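You operate a simulated robot arm through the tools that you are given. There is no shell and no other tool.

You run a simulated robot arm. Do the job below in one go: nothing can be reset, and whatever is moved stays where it is left.

JOB
Put things in order on the top of the orange bench. At the end: the blue cartridge stands on top of the brown small carton (marked "LAMP"); the red relay board stands where the blue cartridge stood; the green cartridge is on the black board (marked "LAMP"); the grey spool from the top of the orange bench stands where the green cartridge stood; whatever was shut is shut again. Leave all else as you found it, and nothing knocked over. Set down upright: green cartridge.

It is judged by the outcome, as a careful person would: the job done as asked, and still so three seconds after it is handed in. It fails if anything else is knocked over, pushed out of place, dropped, spilled or broken.

ROBOT AND FRAMES
A 6-joint arm with a two-finger parallel gripper, fixed in place. Base frame: the origin is on the floor under the middle of its stand, x ahead of it, y to its left, z up; the work surface is at about z = 0.76. Readings come in m, degrees, newtons and seconds.
With the tool pointing down near the work surface it reaches from about 0.26 to 0.68 m from the base axis. Its first joint turns from -66.0 to 66.0 degrees. Payload 2.9 kg.
The TCP is the grasp point between the finger pads, 0.03 m short of the fingertips. In the tool frame z runs along the fingers and y along their closing line. Largest opening 0.11 m; finger width 0.02, thickness 0.01; the body of the gripper, 0.048 by 0.112 m, starts 0.055 m behind the TCP.
Orientation is that of the tool frame in the base frame, as [roll, pitch, yaw] about the fixed x, y, z axes, in that order (R = Rz(yaw) Ry(pitch) Rx(roll)). With the fingers straight down and closing along the base's y, the tool's x points along the base's -x, its y along +y and its z along -z.

CONTROLS
- The arm moves only by the tool nudge_tool. Its arguments are lists of equal length, an entry for each row: "claw": the finger opening in m, from 0 to 0.11; "slide": the shift along the tool's x, y, z in units of 30 mm (1.0 is 30 mm), a list of three; "turn": the turn, a rotation vector about the tool's x, y, z in units of 4 degrees (1.0 is 4 degrees), a list of three. In form: {"claw": [claw, ...], "slide": [[tx, ty, tz], ...], "turn": [[wx, wy, wz], ...]}. A call has 1 to 20 rows; each row shifts and turns the commanded pose from where the row before left it, along the tool's axes as they then stand. A call with a number of a shift or a turn outside -1 to 1 is refused whole. Each row takes 0.2 s and may step no farther than 0.05 m and 8.6 degrees from the row before; otherwise, or with a gripper value out of range, the whole call is refused. A pose out of reach is approached as far as the arm can. The call stops where the force on the tool passes 40 N (or 10 N more than at its start, if that is more) or the arm is blocked; 0.2 s more then pass. The fingers move at their own pace (about 0.108 m/s each) and stop on an object; they squeeze with about 28 N. The grip force told is the motor's: it shows also when the fingers shut on nothing. Time passes only in rows, and 0.2 s behind the last, so rows that do not move let the fingers close. The reply holds the time, the measured pose of the TCP, the force on the tool along the base axes, the opening and the grip force, in the units named above and with some noise, with the torque about the TCP (base axes, N m) and any sound that the robot's microphone picked up, and new pictures: "show" is both (left out), scene, wrist or none.
- Cameras (640 x 400 px; columns grow to the right, rows downward): "scene" is fixed at [0.0506, 0.4139, 1.3892]; the picture's right is [-0.95, -0.33, 0.00], its down [-0.17, 0.49, -0.85] and it looks along [0.28, -0.81, -0.52] (base axes); focal length 337 px, centre (320, 200). "wrist" rides on the gripper at [0.072, 0.017, -0.103] in the tool frame; the picture's right is [-0.23, 0.97, 0.00], its down [-0.76, -0.18, -0.62] and it looks along [-0.61, -0.14, 0.78] (tool axes); focal length 222 px, centre (320, 200). There is no depth. A picture from a camera that has moved, and an enlarged one, comes with that camera's place and axes in the base frame and with its lens.
- zoom(camera, box): a new picture of the part [left, top, right, bottom] of that camera's present view, enlarged. No time passes.
- finish_job(): hands the job in; it is judged then, once.

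Nothing tells you positions but the pictures and the camera data. Unless the task says otherwise, let go and move clear before handing in.

The tools are called after ">>>" by a JSON object that holds its "method" and its "body". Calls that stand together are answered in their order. nudge_tool: Moves the arm, as the interface text tells. Its arguments: {"type":"object","properties":{"claw":{"type":"array","items":{"type":"number"}},"slide":{"type":"array","items":{"type":"array","items":{"type":"number"}}},"turn":{"type":"array","items":{"type":"array","items":{"type":"number"}}},"show":{"type":"string","enum":["both","scene","wrist","none"]}},"required":["claw","slide","turn"]} The other tools are called the same way: zoom (camera, box) takes an enlarged picture of a part of a camera's view; finish_job () hands the job in.

At the start:

```text
time_s: 0.0
tcp_pos: [0.3637, -0.3118, 1.1345]
tcp_rot: [179.9, 0.1, -180.0]
contact_force: [-0.1, 0.3, 0.1]
moment: [0.01, -0.04, 0.0]
opening: 0.1101
grip_force: 0.1
```

scene: 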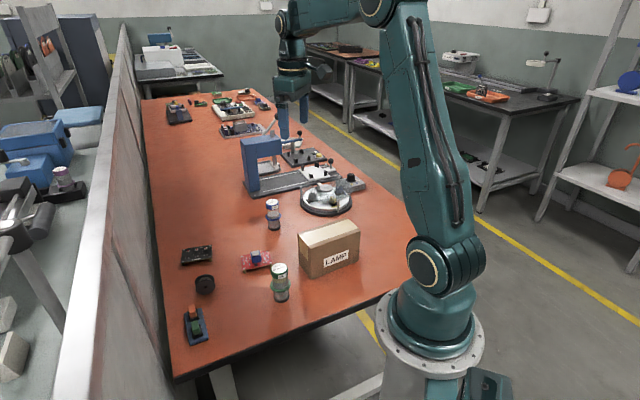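
wrist: 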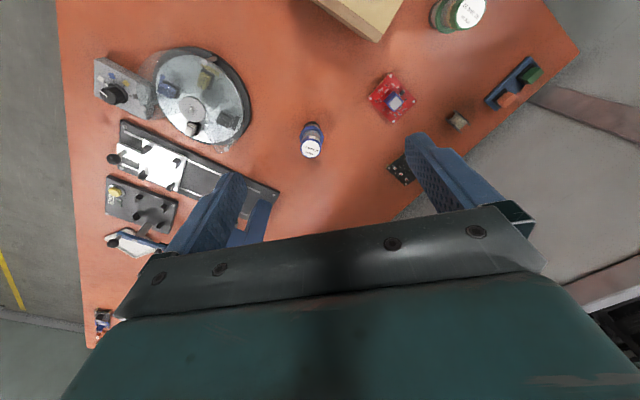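

I see an orange bench with a brown LAMP carton, a blue cartridge, a green cartridge, a red relay board, a black board and a small dark spool. First I'll zoom in on the pictures to locate them.

>>> {"method": "zoom", "body": {"camera": "scene", "box": [160, 180, 380, 350]}}

>>> {"method": "zoom", "body": {"camera": "wrist", "box": [260, 0, 580, 200]}}

>>> {"method": "zoom", "body": {"camera": "scene", "box": [150, 80, 390, 230]}}

```text
2.35 times, centred on (270, 265) of scene
camera zoom: at [0.0506, 0.4139, 1.3892], right [-0.95, -0.33, 0.0], down [-0.17, 0.49, -0.85], along [0.28, -0.81, -0.52], focal length 793 px, centre (438, 47)
```

zoom: 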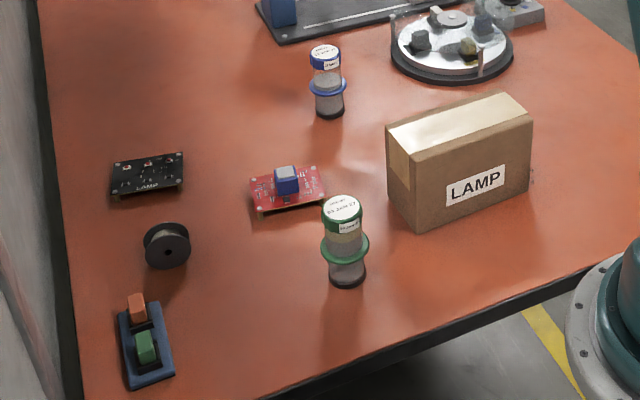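

```text
2.00 times, centred on (420, 100) of wrist
camera zoom: at [0.2905, -0.2949, 1.2367], right [0.23, 0.97, 0.0], down [0.76, -0.18, 0.62], along [0.61, -0.14, -0.78], focal length 444 px, centre (120, 400)
```

zoom: 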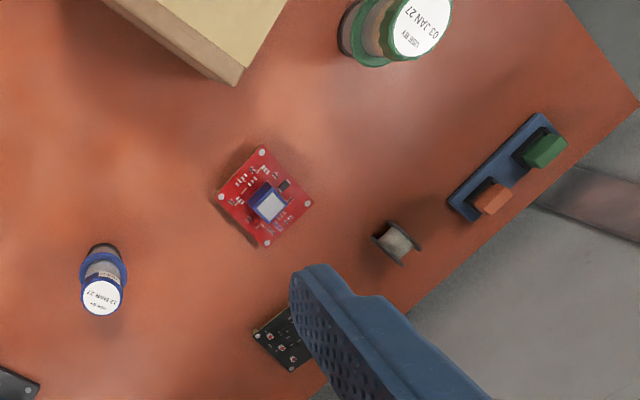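

```text
2.67 times, centred on (270, 155) of scene
camera zoom: at [0.0506, 0.4139, 1.3892], right [-0.95, -0.33, 0.0], down [-0.17, 0.49, -0.85], along [0.28, -0.81, -0.52], focal length 899 px, centre (453, 320)
```

zoom: 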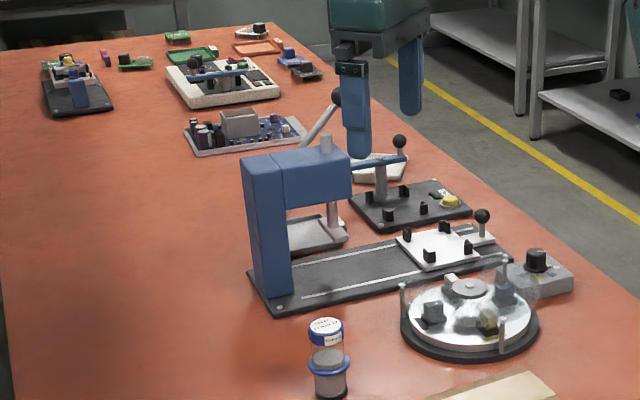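

The blue cartridge looks to be near (0.47, -0.36), the green one near (0.33, -0.10), the red board near (0.45, -0.19), the black board near (0.61, -0.16) and the spool near (0.51, -0.06). The carton is centred near (0.26, -0.26). I'll move over the blue cartridge for a closer look.

>>> {"method": "nudge_tool", "body": {"claw": [0.11, 0.11, 0.11, 0.11, 0.11], "slide": [[-0.7, -0.3, 0.8], [-0.7, -0.3, 0.8], [-0.7, -0.3, 0.8], [-0.7, -0.3, 0.8], [-0.7, -0.3, 0.8]], "turn": [[0, 0, 0], [0, 0, 0], [0, 0, 0], [0, 0, 0], [0, 0, 0]]}}

```text
time_s: 1.2
tcp_pos: [0.4695, -0.355, 1.0141]
tcp_rot: [180.0, 0.1, 180.0]
contact_force: [0.7, 0.1, 0.5]
moment: [-0.01, 0.04, -0.01]
opening: 0.1098
grip_force: 0.1
camera wrist: at [0.3964, -0.339, 1.1166], right [0.23, 0.97, 0.0], down [0.76, -0.18, 0.62], along [0.61, -0.14, -0.78], focal length 222 px, centre (320, 200)
```

scene: 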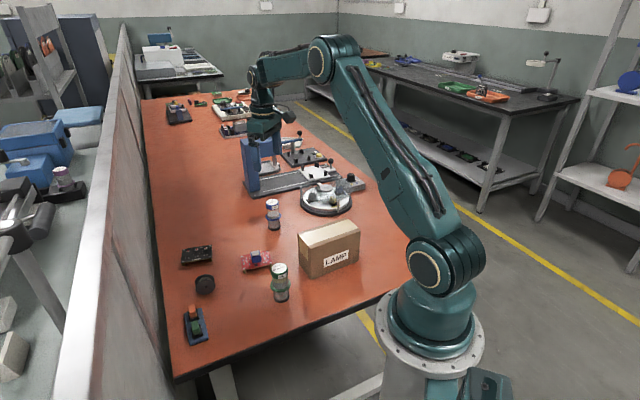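
wrist: 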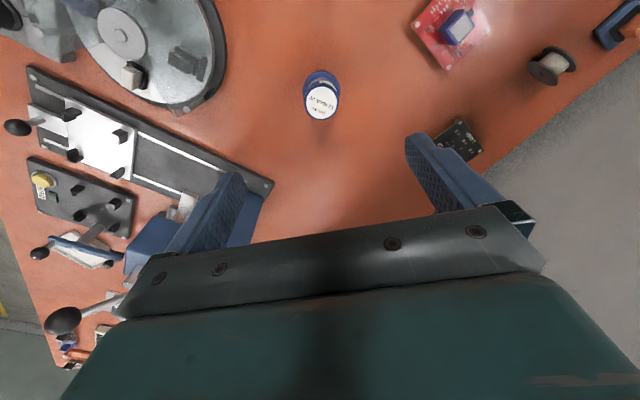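

The blue cartridge is almost directly below the TCP. I'll zoom in to measure it, and also look at the red board, black board and spool.

>>> {"method": "zoom", "body": {"camera": "wrist", "box": [280, 50, 360, 130]}}

>>> {"method": "zoom", "body": {"camera": "wrist", "box": [400, 0, 640, 170]}}

>>> {"method": "zoom", "body": {"camera": "scene", "box": [255, 185, 295, 240]}}

>>> {"method": "zoom", "body": {"camera": "scene", "box": [170, 230, 300, 310]}}

```text
5.00 times, centred on (320, 90) of wrist
camera zoom: at [0.3964, -0.339, 1.1166], right [0.23, 0.97, 0.0], down [0.76, -0.18, 0.62], along [0.61, -0.14, -0.78], focal length 1111 px, centre (320, 750)
```

zoom: 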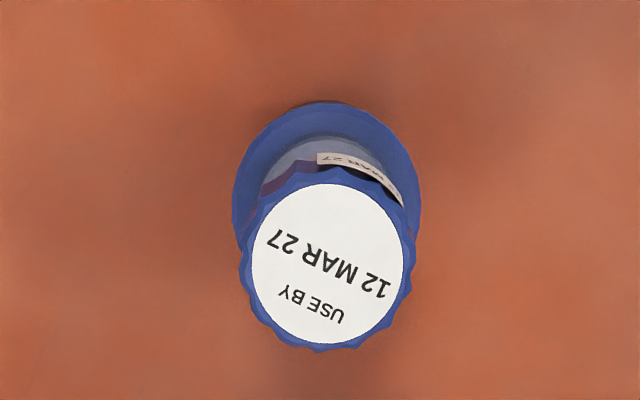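

```text
2.35 times, centred on (520, 85) of wrist
camera zoom: at [0.3964, -0.339, 1.1166], right [0.23, 0.97, 0.0], down [0.76, -0.18, 0.62], along [0.61, -0.14, -0.78], focal length 523 px, centre (-151, 471)
```

zoom: 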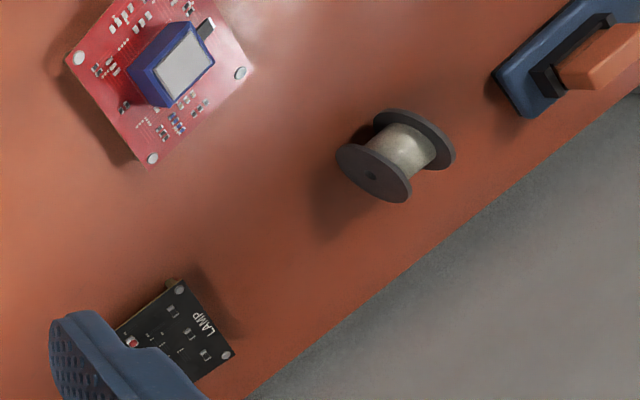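

```text
7.27 times, centred on (275, 212) of scene
camera zoom: at [0.0506, 0.4139, 1.3892], right [-0.95, -0.33, 0.0], down [-0.17, 0.49, -0.85], along [0.28, -0.81, -0.52], focal length 2452 px, centre (647, 109)
```

zoom: 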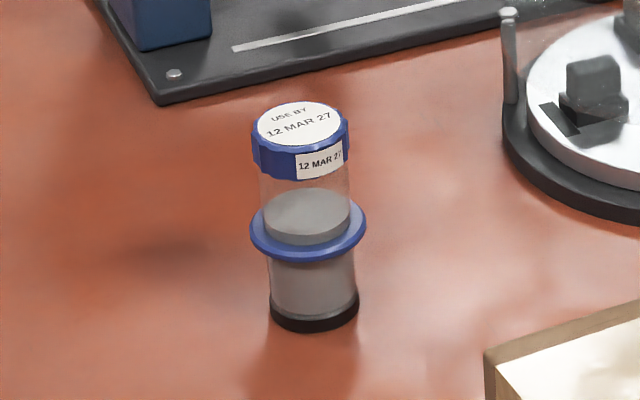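

```text
4.92 times, centred on (235, 270) of scene
camera zoom: at [0.0506, 0.4139, 1.3892], right [-0.95, -0.33, 0.0], down [-0.17, 0.49, -0.85], along [0.28, -0.81, -0.52], focal length 1660 px, centre (738, -145)
```

zoom: 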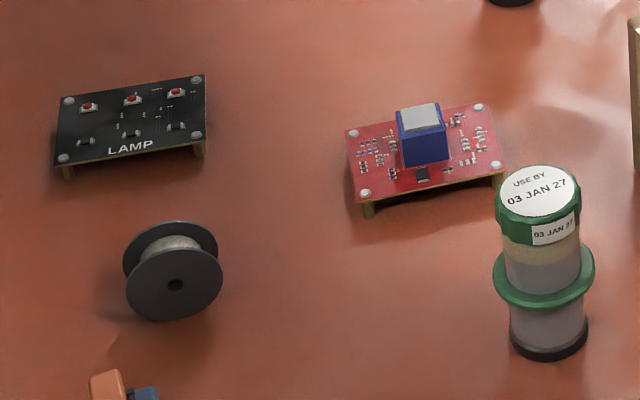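

The blue cartridge has a wide cap and a collar part-way down, so I'll grip the cap, keeping the fingertips above the collar. I'm lowering part-way first and checking alignment.

>>> {"method": "nudge_tool", "body": {"claw": [0.11, 0.11, 0.11, 0.11], "slide": [[0.1, 0.06, 0.95], [0, 0, 0.95], [0, 0, 0.95], [0, 0, 0.95]], "turn": [[0, 0, 0], [0, 0, 0], [0, 0, 0], [0, 0, 0]]}}

>>> {"method": "zoom", "body": {"camera": "scene", "box": [225, 140, 325, 240]}}

```text
time_s: 2.2
tcp_pos: [0.4667, -0.3554, 0.9017]
tcp_rot: [180.0, 0.1, -179.9]
contact_force: [-1.2, -0.3, -0.4]
moment: [-0.04, 0.0, -0.03]
opening: 0.1099
grip_force: 0.1
camera wrist: at [0.3924, -0.3381, 1.004], right [0.23, 0.97, 0.0], down [0.76, -0.18, 0.62], along [0.61, -0.14, -0.78], focal length 222 px, centre (320, 200)
```

scene: 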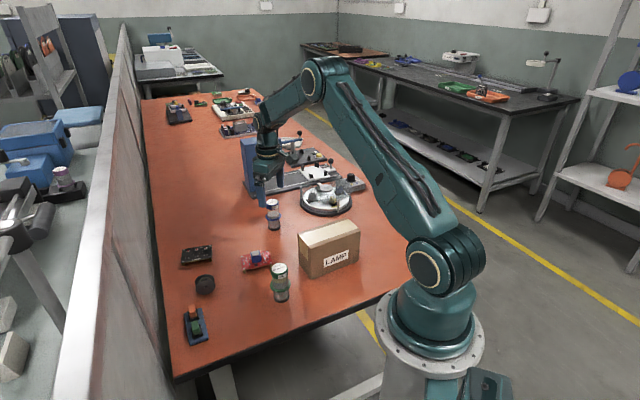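
wrist: 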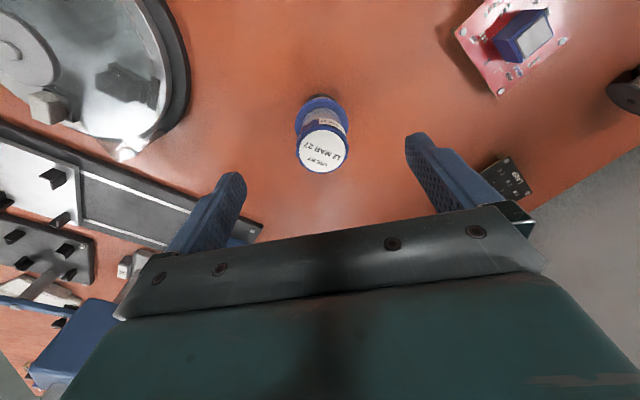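

```text
4.00 times, centred on (275, 190) of scene
camera zoom: at [0.0506, 0.4139, 1.3892], right [-0.95, -0.33, 0.0], down [-0.17, 0.49, -0.85], along [0.28, -0.81, -0.52], focal length 1348 px, centre (500, 240)
```

zoom: 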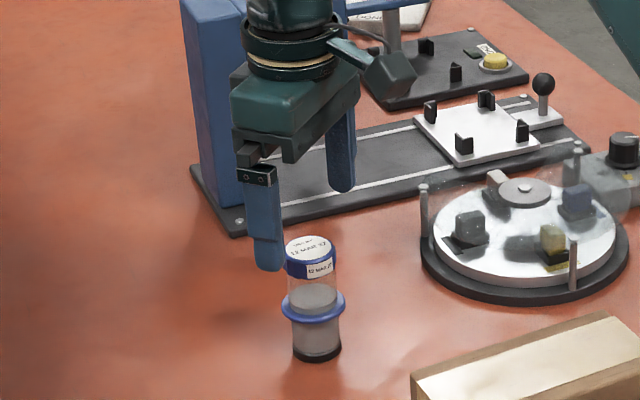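

Alignment is good. I'll lower onto the cap and close.

>>> {"method": "nudge_tool", "body": {"claw": [0.11, 0.11, 0.11], "slide": [[0, 0.06, 0.9], [0, 0, 0.7], [0, 0, 0.5]], "turn": [[0, 0, 0], [0, 0, 0], [0, 0, 0]]}}

>>> {"method": "zoom", "body": {"camera": "scene", "box": [235, 160, 315, 240]}}

```text
time_s: 3.0
tcp_pos: [0.4669, -0.352, 0.8359]
tcp_rot: [-180.0, 0.0, 180.0]
contact_force: [0.3, 0.1, 0.4]
moment: [-0.02, 0.03, 0.0]
opening: 0.11
grip_force: 0.0
camera wrist: at [0.3927, -0.3354, 0.9391], right [0.23, 0.97, 0.0], down [0.76, -0.18, 0.62], along [0.61, -0.14, -0.78], focal length 222 px, centre (320, 200)
```

scene: 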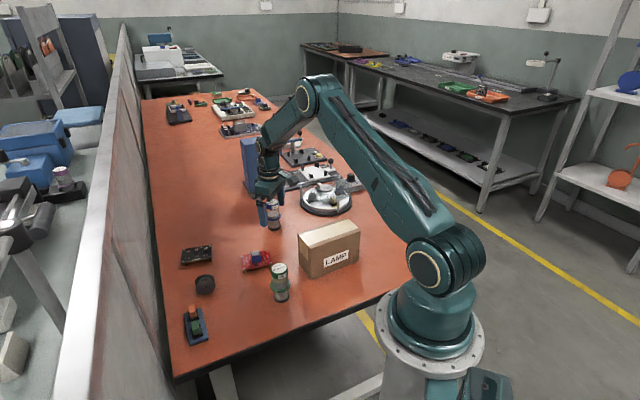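
wrist: 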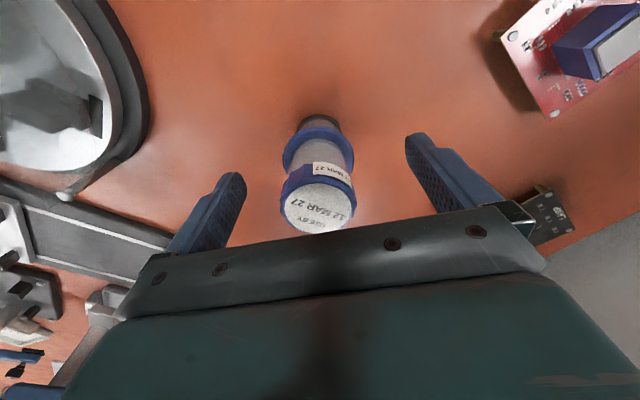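

```text
5.00 times, centred on (275, 200) of scene
camera zoom: at [0.0506, 0.4139, 1.3892], right [-0.95, -0.33, 0.0], down [-0.17, 0.49, -0.85], along [0.28, -0.81, -0.52], focal length 1686 px, centre (545, 200)
```

zoom: 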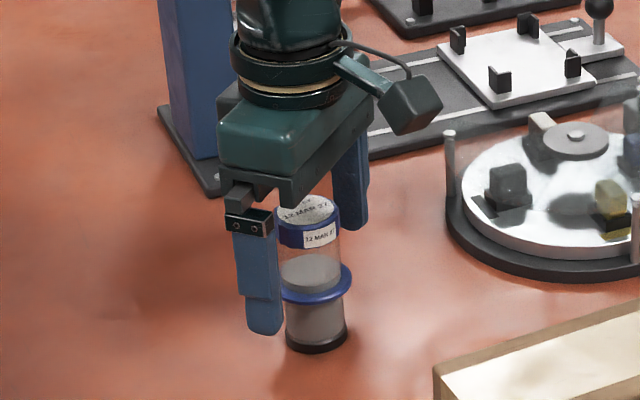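

The fingers straddle the cap with the tips just above the collar. Closing now.

>>> {"method": "nudge_tool", "body": {"claw": [0.03, 0.03, 0.03, 0.03], "slide": [[0, 0, 0], [0, 0, 0], [0, 0, 0], [0, 0, 0]], "turn": [[0, 0, 0], [0, 0, 0], [0, 0, 0], [0, 0, 0]]}}

>>> {"method": "zoom", "body": {"camera": "scene", "box": [235, 160, 315, 240]}}

```text
time_s: 4.0
tcp_pos: [0.4666, -0.3528, 0.8373]
tcp_rot: [-180.0, 0.0, 180.0]
contact_force: [-0.8, -0.9, -0.3]
moment: [-0.05, -0.04, -0.01]
opening: 0.0371
grip_force: 27.5
camera wrist: at [0.3927, -0.3355, 0.9395], right [0.23, 0.97, 0.0], down [0.76, -0.18, 0.62], along [0.61, -0.14, -0.78], focal length 222 px, centre (320, 200)
```

scene: 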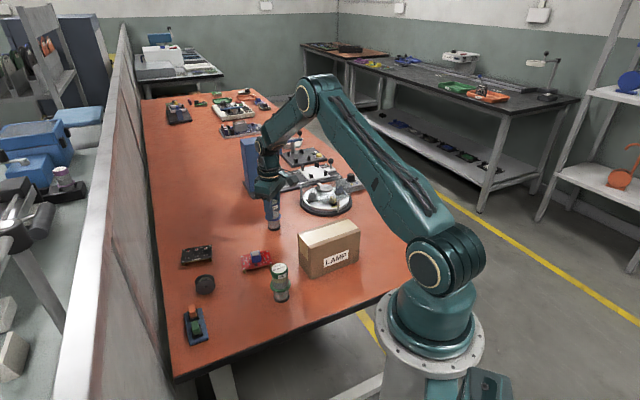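
wrist: 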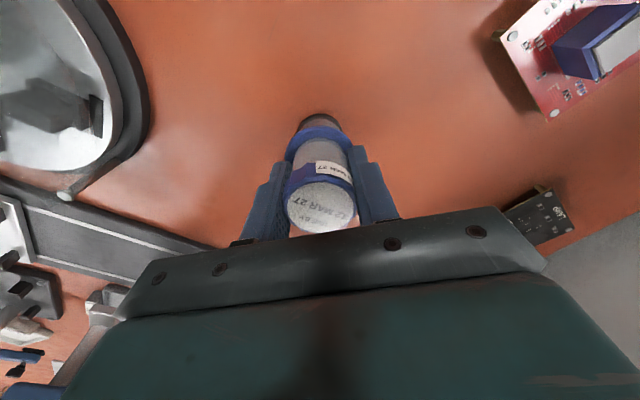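

```text
5.00 times, centred on (275, 200) of scene
camera zoom: at [0.0506, 0.4139, 1.3892], right [-0.95, -0.33, 0.0], down [-0.17, 0.49, -0.85], along [0.28, -0.81, -0.52], focal length 1686 px, centre (545, 200)
```

zoom: 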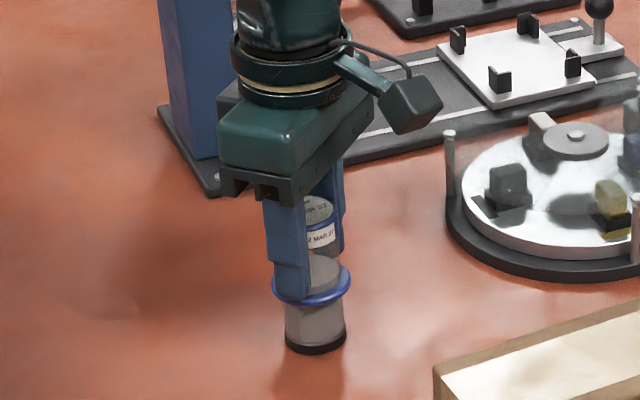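

Gripped well at (0.467, -0.353); I'll record that as the blue spot. Lifting and moving above the carton.

>>> {"method": "nudge_tool", "body": {"claw": [0.03, 0.03, 0.03, 0.03, 0.03, 0.03, 0.03], "slide": [[0, 0, -0.5], [0, 0, -0.9], [0, 0, -0.95], [0, 0, -0.95], [0, 0, -0.95], [0, 0, -0.95], [0, 0, -0.95]], "turn": [[0, 0, 0], [0, 0, 0], [0, 0, 0], [0, 0, 0], [0, 0, 0], [0, 0, 0], [0, 0, 0]], "show": "none"}}

>>> {"method": "nudge_tool", "body": {"claw": [0.03, 0.03, 0.03, 0.03, 0.03, 0.03, 0.03, 0.03], "slide": [[0.85, 0.37, 0], [0.85, 0.37, 0], [0.85, 0.37, 0], [0.85, 0.37, 0], [0.85, 0.37, 0], [0.85, 0.37, 0], [0.85, 0.37, 0], [0.85, 0.37, 0]], "turn": [[0, 0, 0], [0, 0, 0], [0, 0, 0], [0, 0, 0], [0, 0, 0], [0, 0, 0], [0, 0, 0], [0, 0, 0]]}}

```text
time_s: 5.6
tcp_pos: [0.4659, -0.3542, 1.022]
tcp_rot: [180.0, -0.1, -179.9]
contact_force: [-0.1, -0.6, -3.0]
moment: [0.0, 0.01, -0.01]
opening: 0.0365
grip_force: 28.0
```

```text
time_s: 7.4
tcp_pos: [0.2628, -0.2635, 1.0234]
tcp_rot: [-179.9, 0.1, -180.0]
contact_force: [-0.4, -0.2, -2.3]
moment: [0.02, 0.03, -0.01]
opening: 0.0367
grip_force: 28.4
camera wrist: at [0.1893, -0.2471, 1.1254], right [0.23, 0.97, 0.0], down [0.76, -0.18, 0.62], along [0.61, -0.14, -0.78], focal length 222 px, centre (320, 200)
```

scene: 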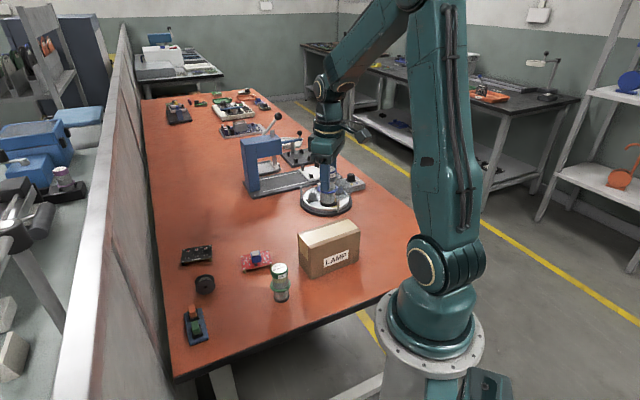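
wrist: 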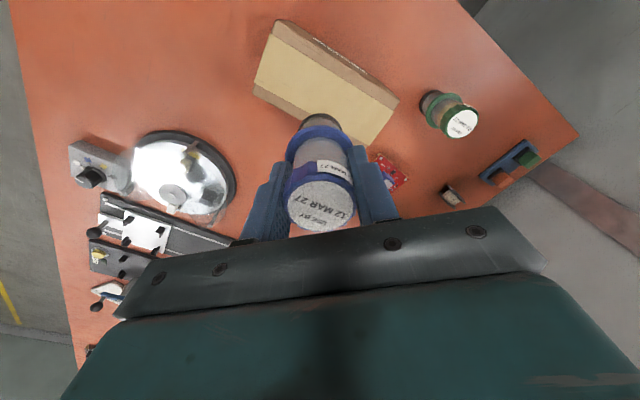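

>>> {"method": "zoom", "body": {"camera": "wrist", "box": [240, 0, 500, 163]}}

>>> {"method": "zoom", "body": {"camera": "scene", "box": [280, 140, 380, 290]}}

```text
2.45 times, centred on (370, 82) of wrist
camera zoom: at [0.1893, -0.2471, 1.1254], right [0.23, 0.97, 0.0], down [0.76, -0.18, 0.62], along [0.61, -0.14, -0.78], focal length 545 px, centre (197, 491)
```

zoom: 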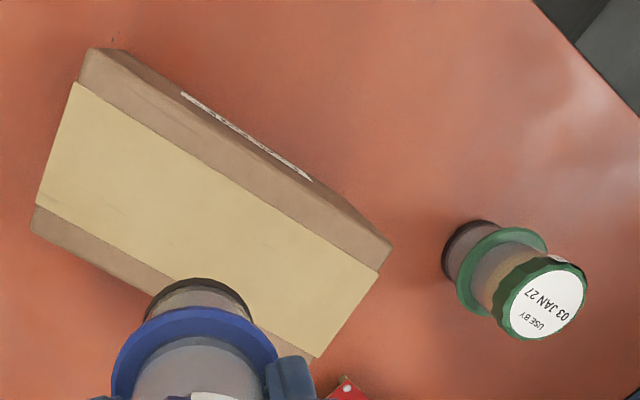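

```text
2.67 times, centred on (330, 215) of scene
camera zoom: at [0.0506, 0.4139, 1.3892], right [-0.95, -0.33, 0.0], down [-0.17, 0.49, -0.85], along [0.28, -0.81, -0.52], focal length 899 px, centre (293, 160)
```

zoom: 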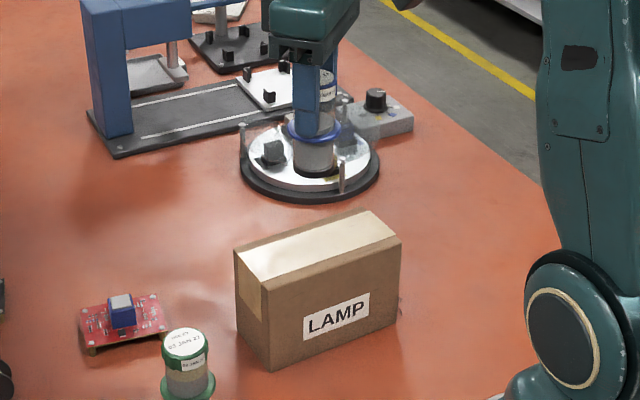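

The carton top centre works out to about (0.251, -0.255), with its top near z = 0.87. I'll centre over it and lower part-way.

>>> {"method": "nudge_tool", "body": {"claw": [0.03, 0.03, 0.03, 0.03], "slide": [[0.39, 0.28, 0], [0, 0, 0.7], [0, 0, 0.7], [0, 0, 0.5]], "turn": [[0, 0, 0], [0, 0, 0], [0, 0, 0], [0, 0, 0]]}}

>>> {"method": "zoom", "body": {"camera": "scene", "box": [280, 170, 380, 290]}}

>>> {"method": "zoom", "body": {"camera": "wrist", "box": [220, 0, 460, 163]}}

```text
time_s: 8.4
tcp_pos: [0.2489, -0.2569, 0.9641]
tcp_rot: [180.0, 0.0, -180.0]
contact_force: [0.4, -0.1, -2.5]
moment: [-0.01, 0.0, 0.01]
opening: 0.0371
grip_force: 27.9
camera wrist: at [0.1766, -0.2398, 1.0676], right [0.23, 0.97, 0.0], down [0.76, -0.18, 0.62], along [0.61, -0.14, -0.78], focal length 222 px, centre (320, 200)
```

scene: 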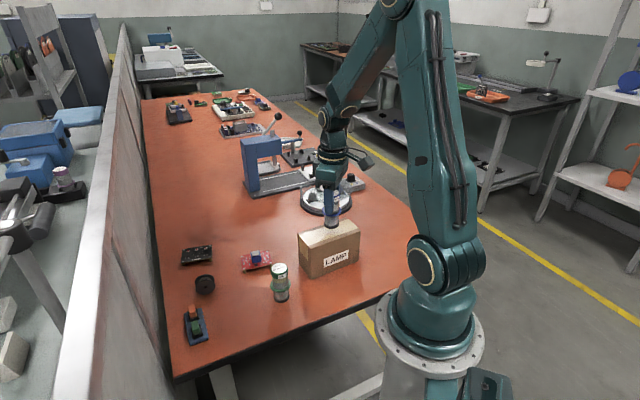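
wrist: 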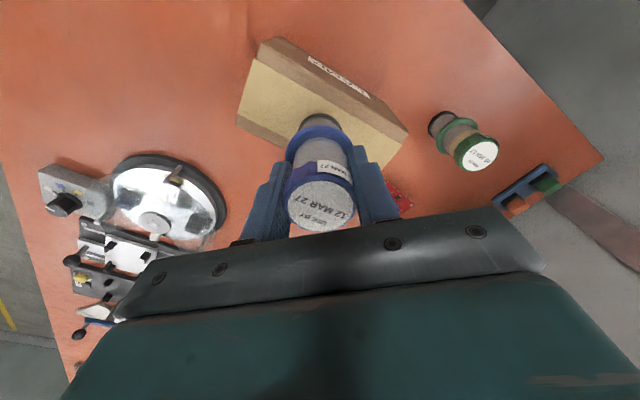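

```text
3.33 times, centred on (330, 230) of scene
camera zoom: at [0.0506, 0.4139, 1.3892], right [-0.95, -0.33, 0.0], down [-0.17, 0.49, -0.85], along [0.28, -0.81, -0.52], focal length 1124 px, centre (287, 100)
```

zoom: 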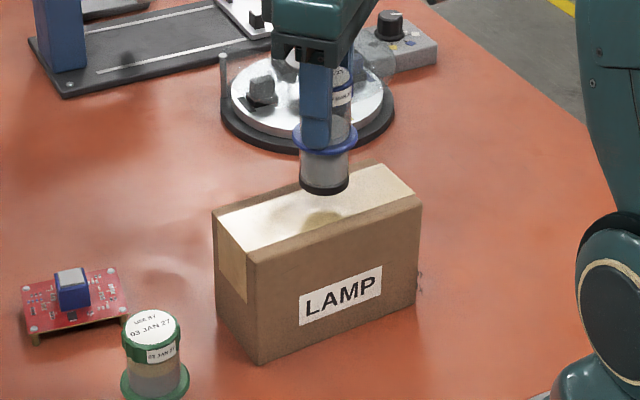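

```text
2.45 times, centred on (340, 82) of wrist
camera zoom: at [0.1766, -0.2398, 1.0676], right [0.23, 0.97, 0.0], down [0.76, -0.18, 0.62], along [0.61, -0.14, -0.78], focal length 545 px, centre (271, 491)
```

zoom: 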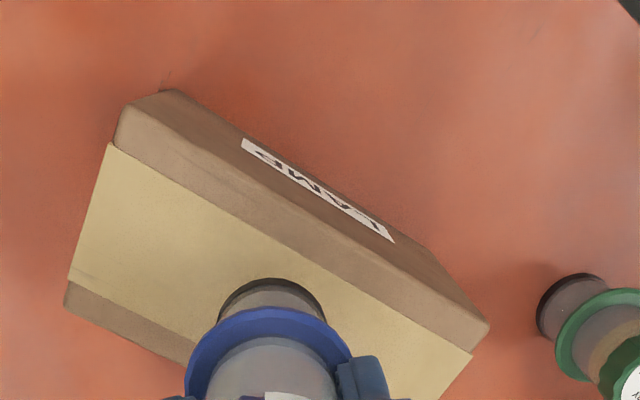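

The carton centre is about (0.250, -0.251). I'll shift slightly and lower in small steps, watching for contact.

>>> {"method": "nudge_tool", "body": {"claw": [0.03, 0.03, 0.03], "slide": [[-0.03, 0.2, 0], [0, 0, 0.2], [0, 0, 0.13]], "turn": [[0, 0, 0], [0, 0, 0], [0, 0, 0]], "show": "none"}}

>>> {"method": "zoom", "body": {"camera": "scene", "box": [300, 190, 360, 250]}}

```text
time_s: 9.2
tcp_pos: [0.2503, -0.2501, 0.9548]
tcp_rot: [180.0, 0.0, -179.9]
contact_force: [0.0, 0.5, -2.9]
moment: [-0.01, 0.03, 0.02]
opening: 0.0369
grip_force: 28.1
```

```text
6.67 times, centred on (330, 220) of scene
camera zoom: at [0.0506, 0.4139, 1.3892], right [-0.95, -0.33, 0.0], down [-0.17, 0.49, -0.85], along [0.28, -0.81, -0.52], focal length 2248 px, centre (253, 67)
```

zoom: 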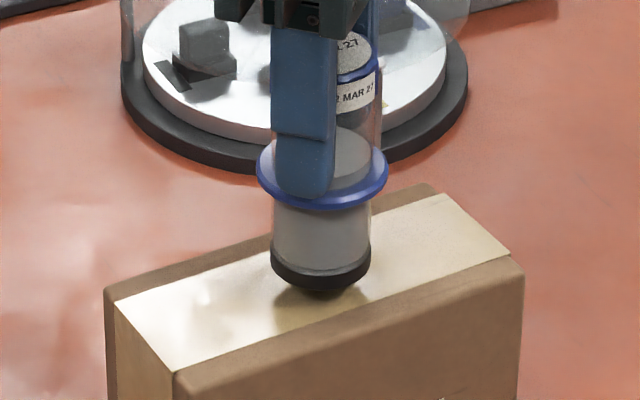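

Almost there, with a gap of several millimetres. Lowering in small steps.

>>> {"method": "nudge_tool", "body": {"claw": [0.03, 0.03], "slide": [[0, 0, 0.08], [0, 0, 0.05]], "turn": [[0, 0, 0], [0, 0, 0]], "show": "none"}}

>>> {"method": "zoom", "body": {"camera": "scene", "box": [300, 190, 360, 250]}}

```text
time_s: 9.8
tcp_pos: [0.2496, -0.2509, 0.9514]
tcp_rot: [180.0, 0.0, 180.0]
contact_force: [0.0, 0.4, -2.6]
moment: [0.02, 0.0, 0.01]
opening: 0.0373
grip_force: 28.1
```

```text
6.67 times, centred on (330, 220) of scene
camera zoom: at [0.0506, 0.4139, 1.3892], right [-0.95, -0.33, 0.0], down [-0.17, 0.49, -0.85], along [0.28, -0.81, -0.52], focal length 2248 px, centre (253, 67)
```

zoom: 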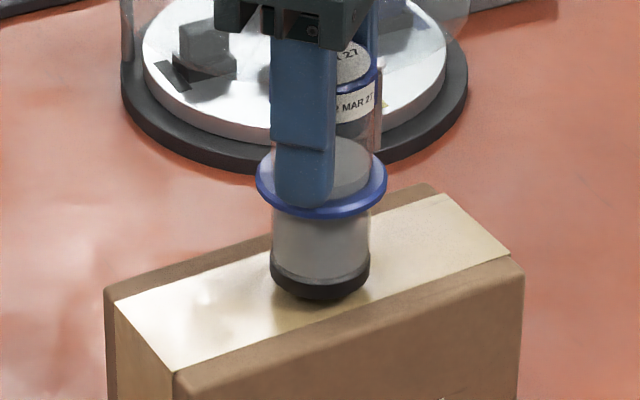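

>>> {"method": "nudge_tool", "body": {"claw": [0.03, 0.03], "slide": [[0, 0, 0.05], [0, 0, 0.03]], "turn": [[0, 0, 0], [0, 0, 0]], "show": "none"}}

>>> {"method": "zoom", "body": {"camera": "scene", "box": [300, 190, 360, 250]}}

```text
time_s: 10.4
tcp_pos: [0.2502, -0.2501, 0.9479]
tcp_rot: [-180.0, 0.0, 180.0]
contact_force: [1.1, 0.6, -2.7]
moment: [-0.02, 0.0, 0.02]
opening: 0.0369
grip_force: 28.0
```

```text
6.67 times, centred on (330, 220) of scene
camera zoom: at [0.0506, 0.4139, 1.3892], right [-0.95, -0.33, 0.0], down [-0.17, 0.49, -0.85], along [0.28, -0.81, -0.52], focal length 2248 px, centre (253, 67)
```

zoom: 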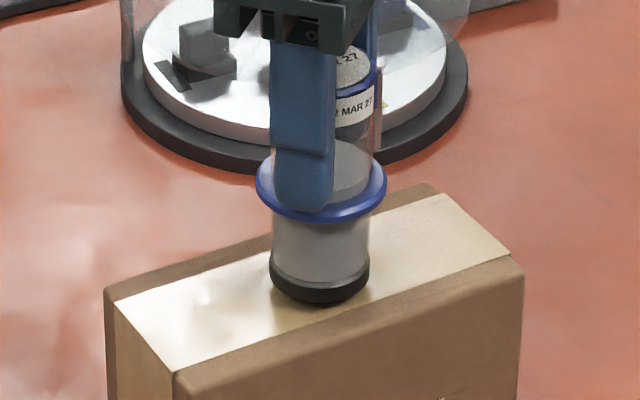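

>>> {"method": "nudge_tool", "body": {"claw": [0.03, 0.03], "slide": [[0, 0, 0.05], [0, 0, 0.0]], "turn": [[0, 0, 0], [0, 0, 0]], "show": "none"}}

>>> {"method": "zoom", "body": {"camera": "scene", "box": [300, 190, 360, 250]}}

```text
time_s: 11.0
tcp_pos: [0.2504, -0.2503, 0.948]
tcp_rot: [-179.9, 0.0, -180.0]
contact_force: [-0.1, 0.2, -2.3]
moment: [-0.02, 0.0, -0.03]
opening: 0.037
grip_force: 28.1
```

```text
6.67 times, centred on (330, 220) of scene
camera zoom: at [0.0506, 0.4139, 1.3892], right [-0.95, -0.33, 0.0], down [-0.17, 0.49, -0.85], along [0.28, -0.81, -0.52], focal length 2248 px, centre (253, 67)
```

zoom: 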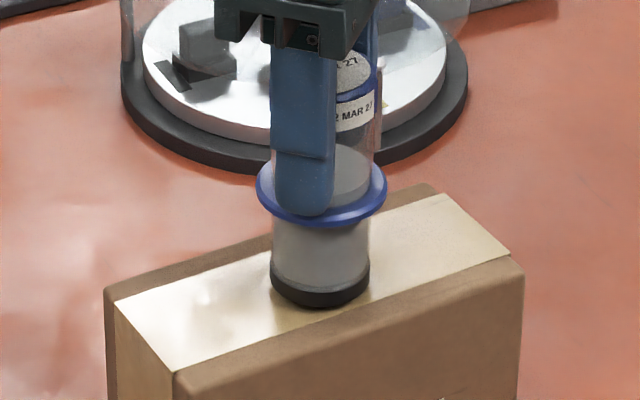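

>>> {"method": "nudge_tool", "body": {"claw": [0.03, 0.03], "slide": [[0, 0, 0.05], [0, 0, 0.0]], "turn": [[0, 0, 0], [0, 0, 0]], "show": "none"}}

>>> {"method": "zoom", "body": {"camera": "scene", "box": [300, 190, 360, 250]}}

```text
time_s: 11.6
tcp_pos: [0.2494, -0.2505, 0.9453]
tcp_rot: [-179.9, -0.1, 179.9]
contact_force: [0.0, -0.2, -3.4]
moment: [0.0, -0.01, -0.04]
opening: 0.0371
grip_force: 28.0
```

```text
6.67 times, centred on (330, 220) of scene
camera zoom: at [0.0506, 0.4139, 1.3892], right [-0.95, -0.33, 0.0], down [-0.17, 0.49, -0.85], along [0.28, -0.81, -0.52], focal length 2248 px, centre (253, 67)
```

zoom: 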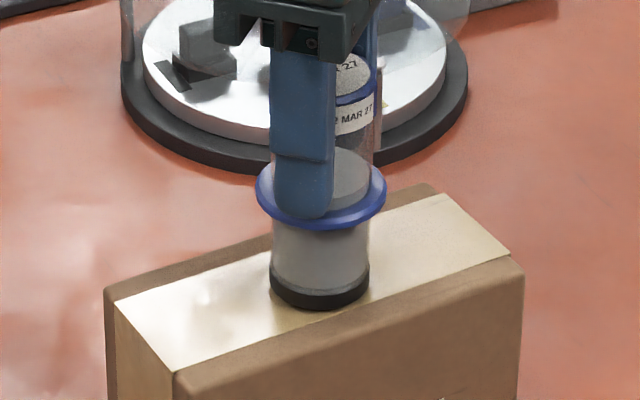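

>>> {"method": "nudge_tool", "body": {"claw": [0.03, 0.03], "slide": [[0, 0, 0.05], [0, 0, 0.0]], "turn": [[0, 0, 0], [0, 0, 0]], "show": "none"}}

>>> {"method": "zoom", "body": {"camera": "scene", "box": [300, 190, 360, 250]}}

```text
time_s: 12.2
tcp_pos: [0.2511, -0.2494, 0.9437]
tcp_rot: [179.9, 0.0, -180.0]
contact_force: [0.1, 0.3, -2.7]
moment: [0.03, 0.0, 0.03]
opening: 0.0367
grip_force: 28.0
```

```text
6.67 times, centred on (330, 220) of scene
camera zoom: at [0.0506, 0.4139, 1.3892], right [-0.95, -0.33, 0.0], down [-0.17, 0.49, -0.85], along [0.28, -0.81, -0.52], focal length 2248 px, centre (253, 67)
```

zoom: 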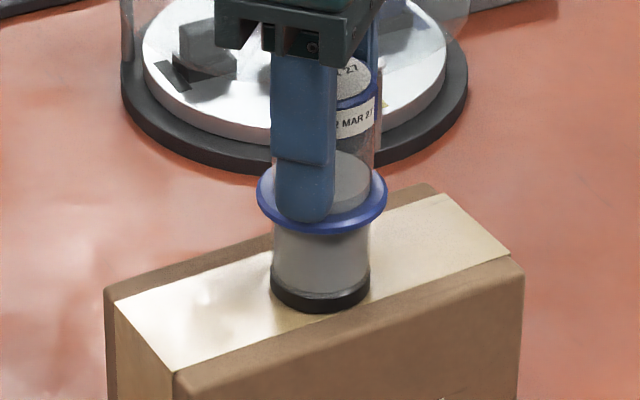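

Not yet in contact, and the cartridge sits slightly toward the front edge of the carton. I'll shift it back about 7 mm before lowering further.

>>> {"method": "nudge_tool", "body": {"claw": [0.03, 0.03], "slide": [[-0.1, -0.23, 0], [0, 0, 0.0]], "turn": [[0, 0, 0], [0, 0, 0]], "show": "none"}}

>>> {"method": "zoom", "body": {"camera": "scene", "box": [290, 190, 370, 270]}}

>>> {"method": "zoom", "body": {"camera": "wrist", "box": [220, 0, 460, 163]}}

```text
time_s: 12.8
tcp_pos: [0.2541, -0.258, 0.9444]
tcp_rot: [-179.9, 0.0, -180.0]
contact_force: [0.6, 0.5, -2.8]
moment: [0.01, 0.0, 0.0]
opening: 0.037
grip_force: 28.5
```

```text
5.00 times, centred on (330, 230) of scene
camera zoom: at [0.0506, 0.4139, 1.3892], right [-0.95, -0.33, 0.0], down [-0.17, 0.49, -0.85], along [0.28, -0.81, -0.52], focal length 1686 px, centre (270, 50)
```

zoom: 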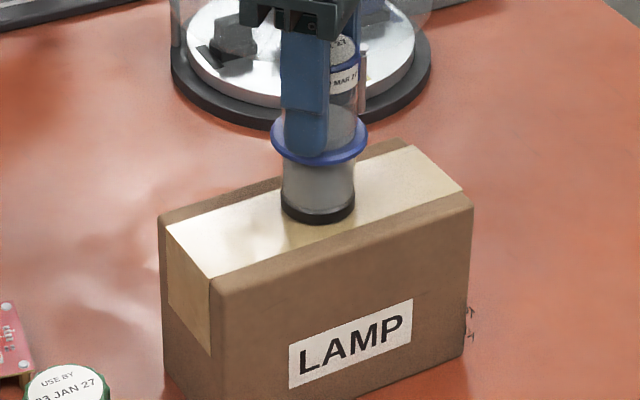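

```text
2.45 times, centred on (340, 82) of wrist
camera zoom: at [0.1809, -0.2406, 1.0468], right [0.23, 0.97, 0.0], down [0.76, -0.18, 0.62], along [0.61, -0.14, -0.78], focal length 545 px, centre (271, 491)
```

zoom: 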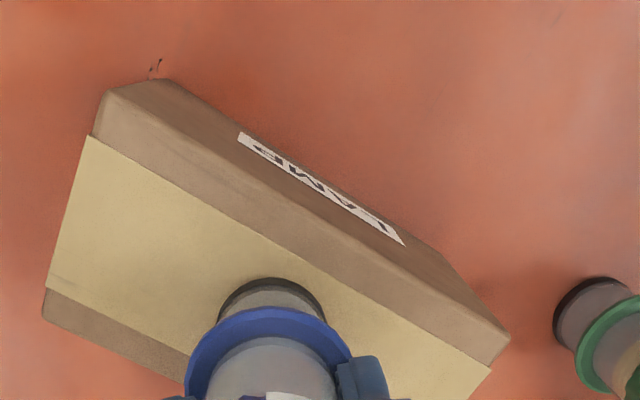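

Now it is well centred. Continue lowering in small steps until contact.

>>> {"method": "nudge_tool", "body": {"claw": [0.03, 0.03], "slide": [[0, 0, 0.07], [0, 0, 0.0]], "turn": [[0, 0, 0], [0, 0, 0]], "show": "none"}}

>>> {"method": "zoom", "body": {"camera": "scene", "box": [300, 190, 360, 250]}}

```text
time_s: 13.4
tcp_pos: [0.2538, -0.2555, 0.9427]
tcp_rot: [-179.9, 0.0, 180.0]
contact_force: [-3.3, 2.9, 24.4]
moment: [0.18, 0.18, 0.2]
opening: 0.037
grip_force: 28.3
```

```text
6.67 times, centred on (330, 220) of scene
camera zoom: at [0.0503, 0.4141, 1.3892], right [-0.95, -0.33, 0.0], down [-0.17, 0.49, -0.85], along [0.28, -0.81, -0.52], focal length 2248 px, centre (253, 67)
```

zoom: 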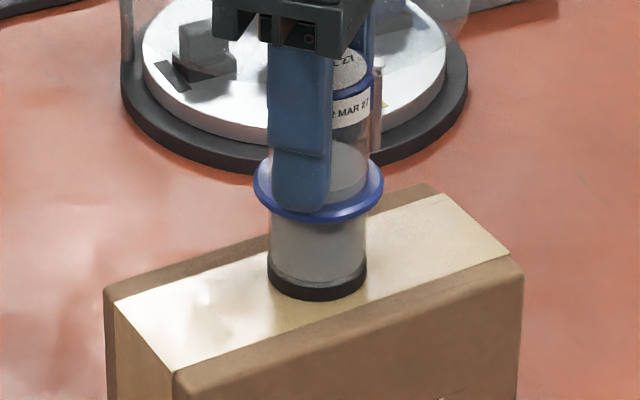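

Contact is made at 24 N. I'll ease up a hair, open the fingers, and look before moving off.

>>> {"method": "nudge_tool", "body": {"claw": [0.03, 0.06, 0.08, 0.09], "slide": [[0, 0, -0.03], [0, 0, 0.0], [0, 0, 0], [0, 0, 0]], "turn": [[0, 0, 0], [0, 0, 0], [0, 0, 0], [0, 0, 0]]}}

>>> {"method": "zoom", "body": {"camera": "scene", "box": [290, 180, 370, 260]}}

```text
time_s: 14.4
tcp_pos: [0.2538, -0.2563, 0.943]
tcp_rot: [180.0, 0.0, -180.0]
contact_force: [0.6, 0.0, -0.4]
moment: [0.0, -0.03, 0.03]
opening: 0.0903
grip_force: 0.0
camera wrist: at [0.1806, -0.2402, 1.0452], right [0.23, 0.97, 0.0], down [0.76, -0.18, 0.62], along [0.61, -0.14, -0.78], focal length 222 px, centre (320, 200)
```

scene: 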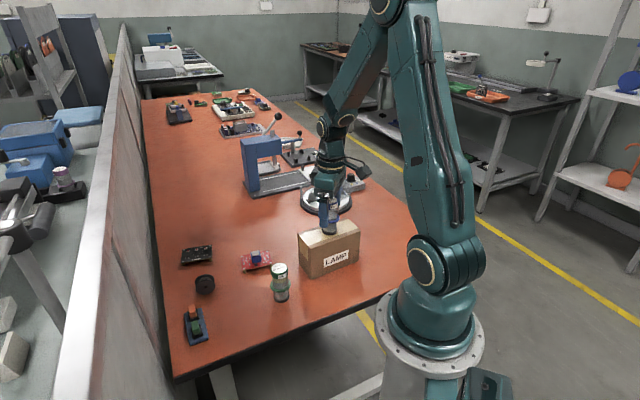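
wrist: 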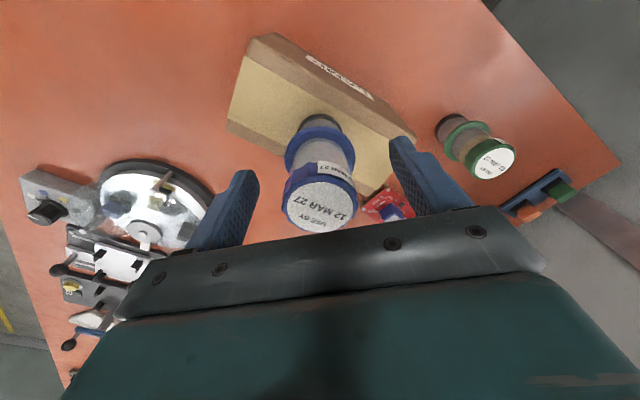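

```text
5.00 times, centred on (330, 220) of scene
camera zoom: at [0.0506, 0.4139, 1.3892], right [-0.95, -0.33, 0.0], down [-0.17, 0.49, -0.85], along [0.28, -0.81, -0.52], focal length 1686 px, centre (270, 100)
```

zoom: 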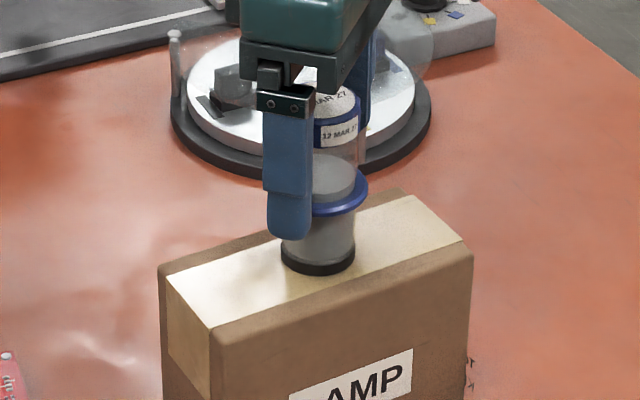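

The blue cartridge stands on the carton. I'm raising clear and moving over the red board.

>>> {"method": "nudge_tool", "body": {"claw": [0.09, 0.1, 0.11, 0.11, 0.11, 0.11, 0.11, 0.11, 0.11, 0.11, 0.11], "slide": [[0, 0, -0.6], [0, 0, -0.95], [0, 0, -0.95], [0, 0, -0.95], [-0.88, 0.36, 0], [-0.88, 0.36, 0], [-0.88, 0.36, 0], [-0.88, 0.36, 0.2], [-0.88, 0.36, 0.4], [-0.88, 0.36, 0.4], [-0.88, 0.36, 0.4]], "turn": [[0, 0, 0], [0, 0, 0], [0, 0, 0], [0, 0, 0], [0, 0, 0], [0, 0, 0], [0, 0, 0], [0, 0, 0], [0, 0, 0], [0, 0, 0], [0, 0, 0]]}}

>>> {"method": "zoom", "body": {"camera": "wrist", "box": [220, 0, 620, 250]}}

```text
time_s: 16.8
tcp_pos: [0.4396, -0.1804, 1.0031]
tcp_rot: [-179.9, 0.0, -179.9]
contact_force: [0.0, 0.0, 0.3]
moment: [-0.01, -0.02, 0.02]
opening: 0.1101
grip_force: 0.1
camera wrist: at [0.3658, -0.1637, 1.1062], right [0.23, 0.97, 0.0], down [0.76, -0.18, 0.62], along [0.61, -0.14, -0.78], focal length 222 px, centre (320, 200)
```

scene: 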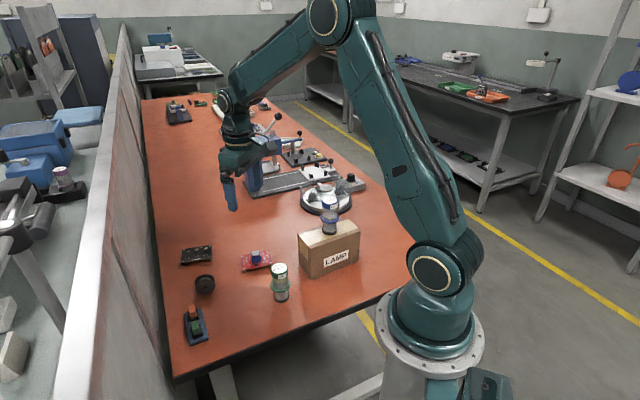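
wrist: 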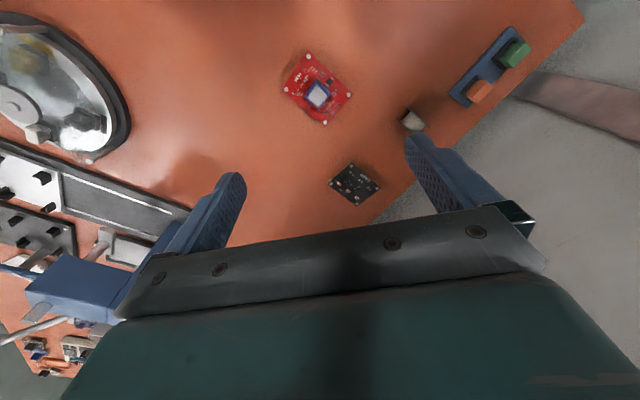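

```text
1.60 times, centred on (420, 125) of wrist
camera zoom: at [0.3658, -0.1637, 1.1062], right [0.23, 0.97, 0.0], down [0.76, -0.18, 0.62], along [0.61, -0.14, -0.78], focal length 355 px, centre (160, 320)
```

zoom: 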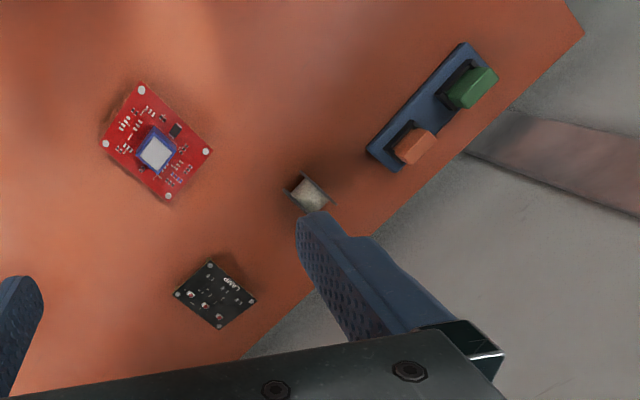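

>>> {"method": "zoom", "body": {"camera": "wrist", "box": [270, 35, 366, 135]}}

>>> {"method": "zoom", "body": {"camera": "wrist", "box": [310, 140, 400, 220]}}

>>> {"method": "zoom", "body": {"camera": "scene", "box": [300, 170, 370, 280]}}

```text
4.00 times, centred on (318, 85) of wrist
camera zoom: at [0.3658, -0.1637, 1.1062], right [0.23, 0.97, 0.0], down [0.76, -0.18, 0.62], along [0.61, -0.14, -0.78], focal length 888 px, centre (328, 660)
```

zoom: 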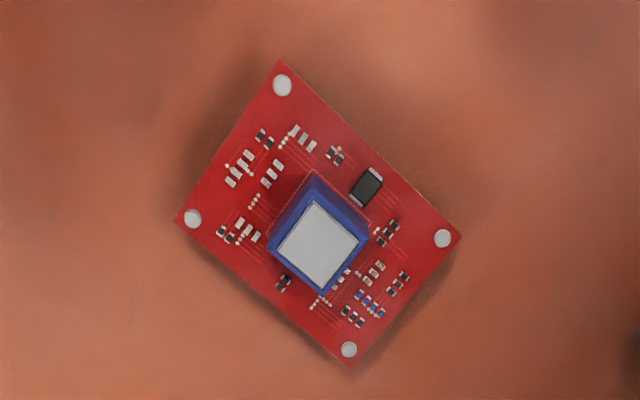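

```text
5.00 times, centred on (355, 180) of wrist
camera zoom: at [0.3658, -0.1637, 1.1062], right [0.23, 0.97, 0.0], down [0.76, -0.18, 0.62], along [0.61, -0.14, -0.78], focal length 1111 px, centre (145, 300)
```

zoom: 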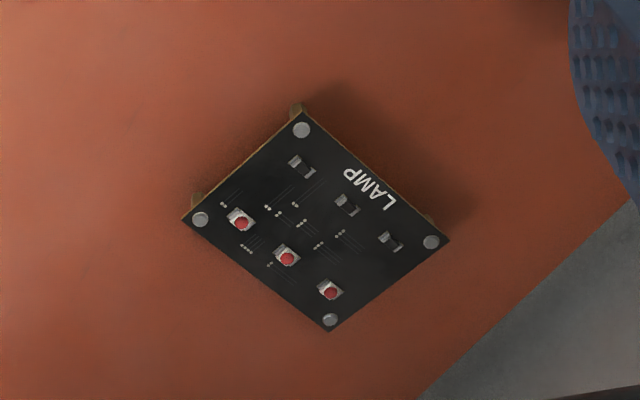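

```text
3.64 times, centred on (335, 225) of scene
camera zoom: at [0.0506, 0.4139, 1.3892], right [-0.95, -0.33, 0.0], down [-0.17, 0.49, -0.85], along [0.28, -0.81, -0.52], focal length 1226 px, centre (266, 109)
```

zoom: 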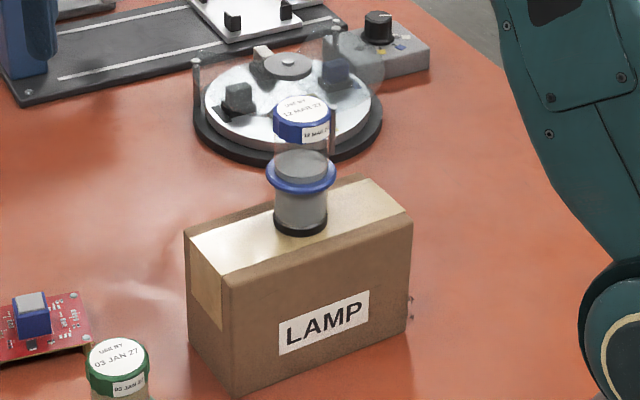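

The blue cartridge is upright and centred on the carton. The red board is about 0.079 × 0.058 m, centred near (0.4385, -0.184), with its long axis at about 37°. I'll turn the gripper to close across its short side.

>>> {"method": "nudge_tool", "body": {"claw": [0.11, 0.11, 0.11, 0.11, 0.11, 0.11, 0.11, 0.11, 0.11, 0.11], "slide": [[0.03, -0.12, 0], [0, 0, 0.4], [0, 0, 0.4], [0, 0, 0.4], [0, 0, 0.4], [0, 0, 0.4], [0, 0, 0.4], [0, 0, 0.4], [0, 0, 0], [0, 0, 0]], "turn": [[0, 0, -0.92], [0, 0, -0.92], [0, 0, -0.92], [0, 0, -0.92], [0, 0, -0.92], [0, 0, -0.92], [0, 0, -0.92], [0, 0, -0.92], [0, 0, -0.92], [0, 0, -0.92]]}}

>>> {"method": "zoom", "body": {"camera": "wrist", "box": [240, 40, 400, 200]}}

```text
time_s: 19.0
tcp_pos: [0.4366, -0.186, 0.9196]
tcp_rot: [179.9, 0.0, -143.1]
contact_force: [0.5, -0.1, -0.5]
moment: [-0.01, 0.01, 0.01]
opening: 0.11
grip_force: 0.1
camera wrist: at [0.3692, -0.2148, 1.0223], right [-0.4, 0.92, 0.0], down [0.72, 0.32, 0.62], along [0.57, 0.25, -0.78], focal length 222 px, centre (320, 200)
```

scene: 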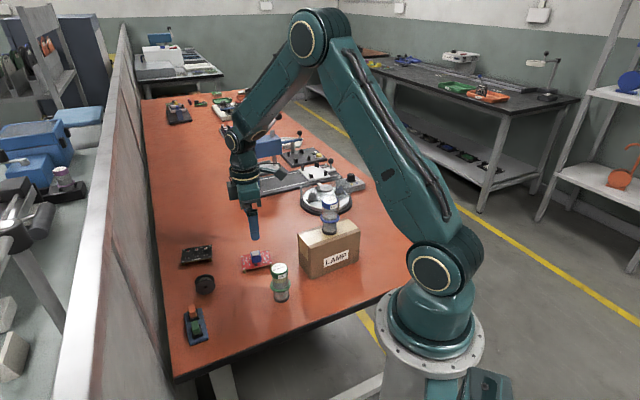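
wrist: 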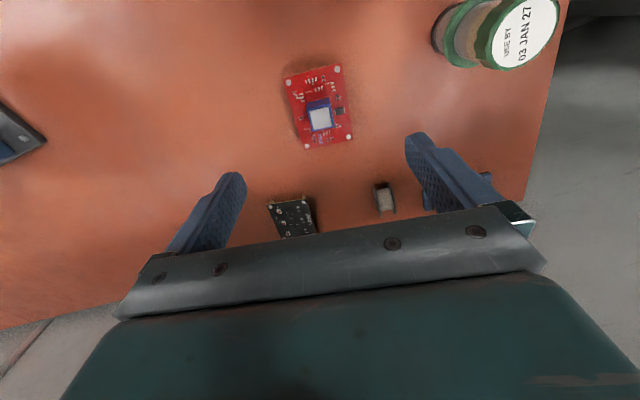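

```text
2.50 times, centred on (320, 120) of wrist
camera zoom: at [0.3692, -0.2148, 1.0223], right [-0.4, 0.92, 0.0], down [0.72, 0.32, 0.62], along [0.57, 0.25, -0.78], focal length 555 px, centre (320, 400)
```

zoom: 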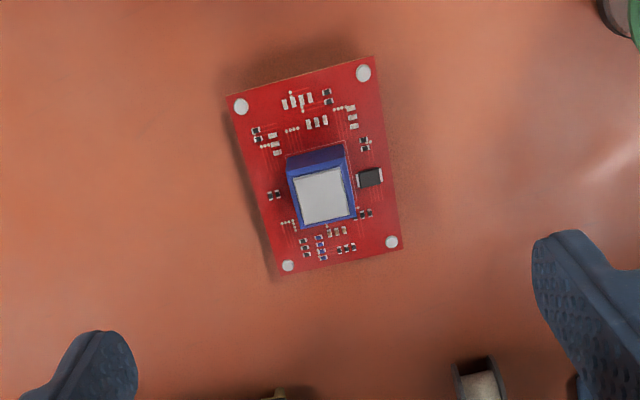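

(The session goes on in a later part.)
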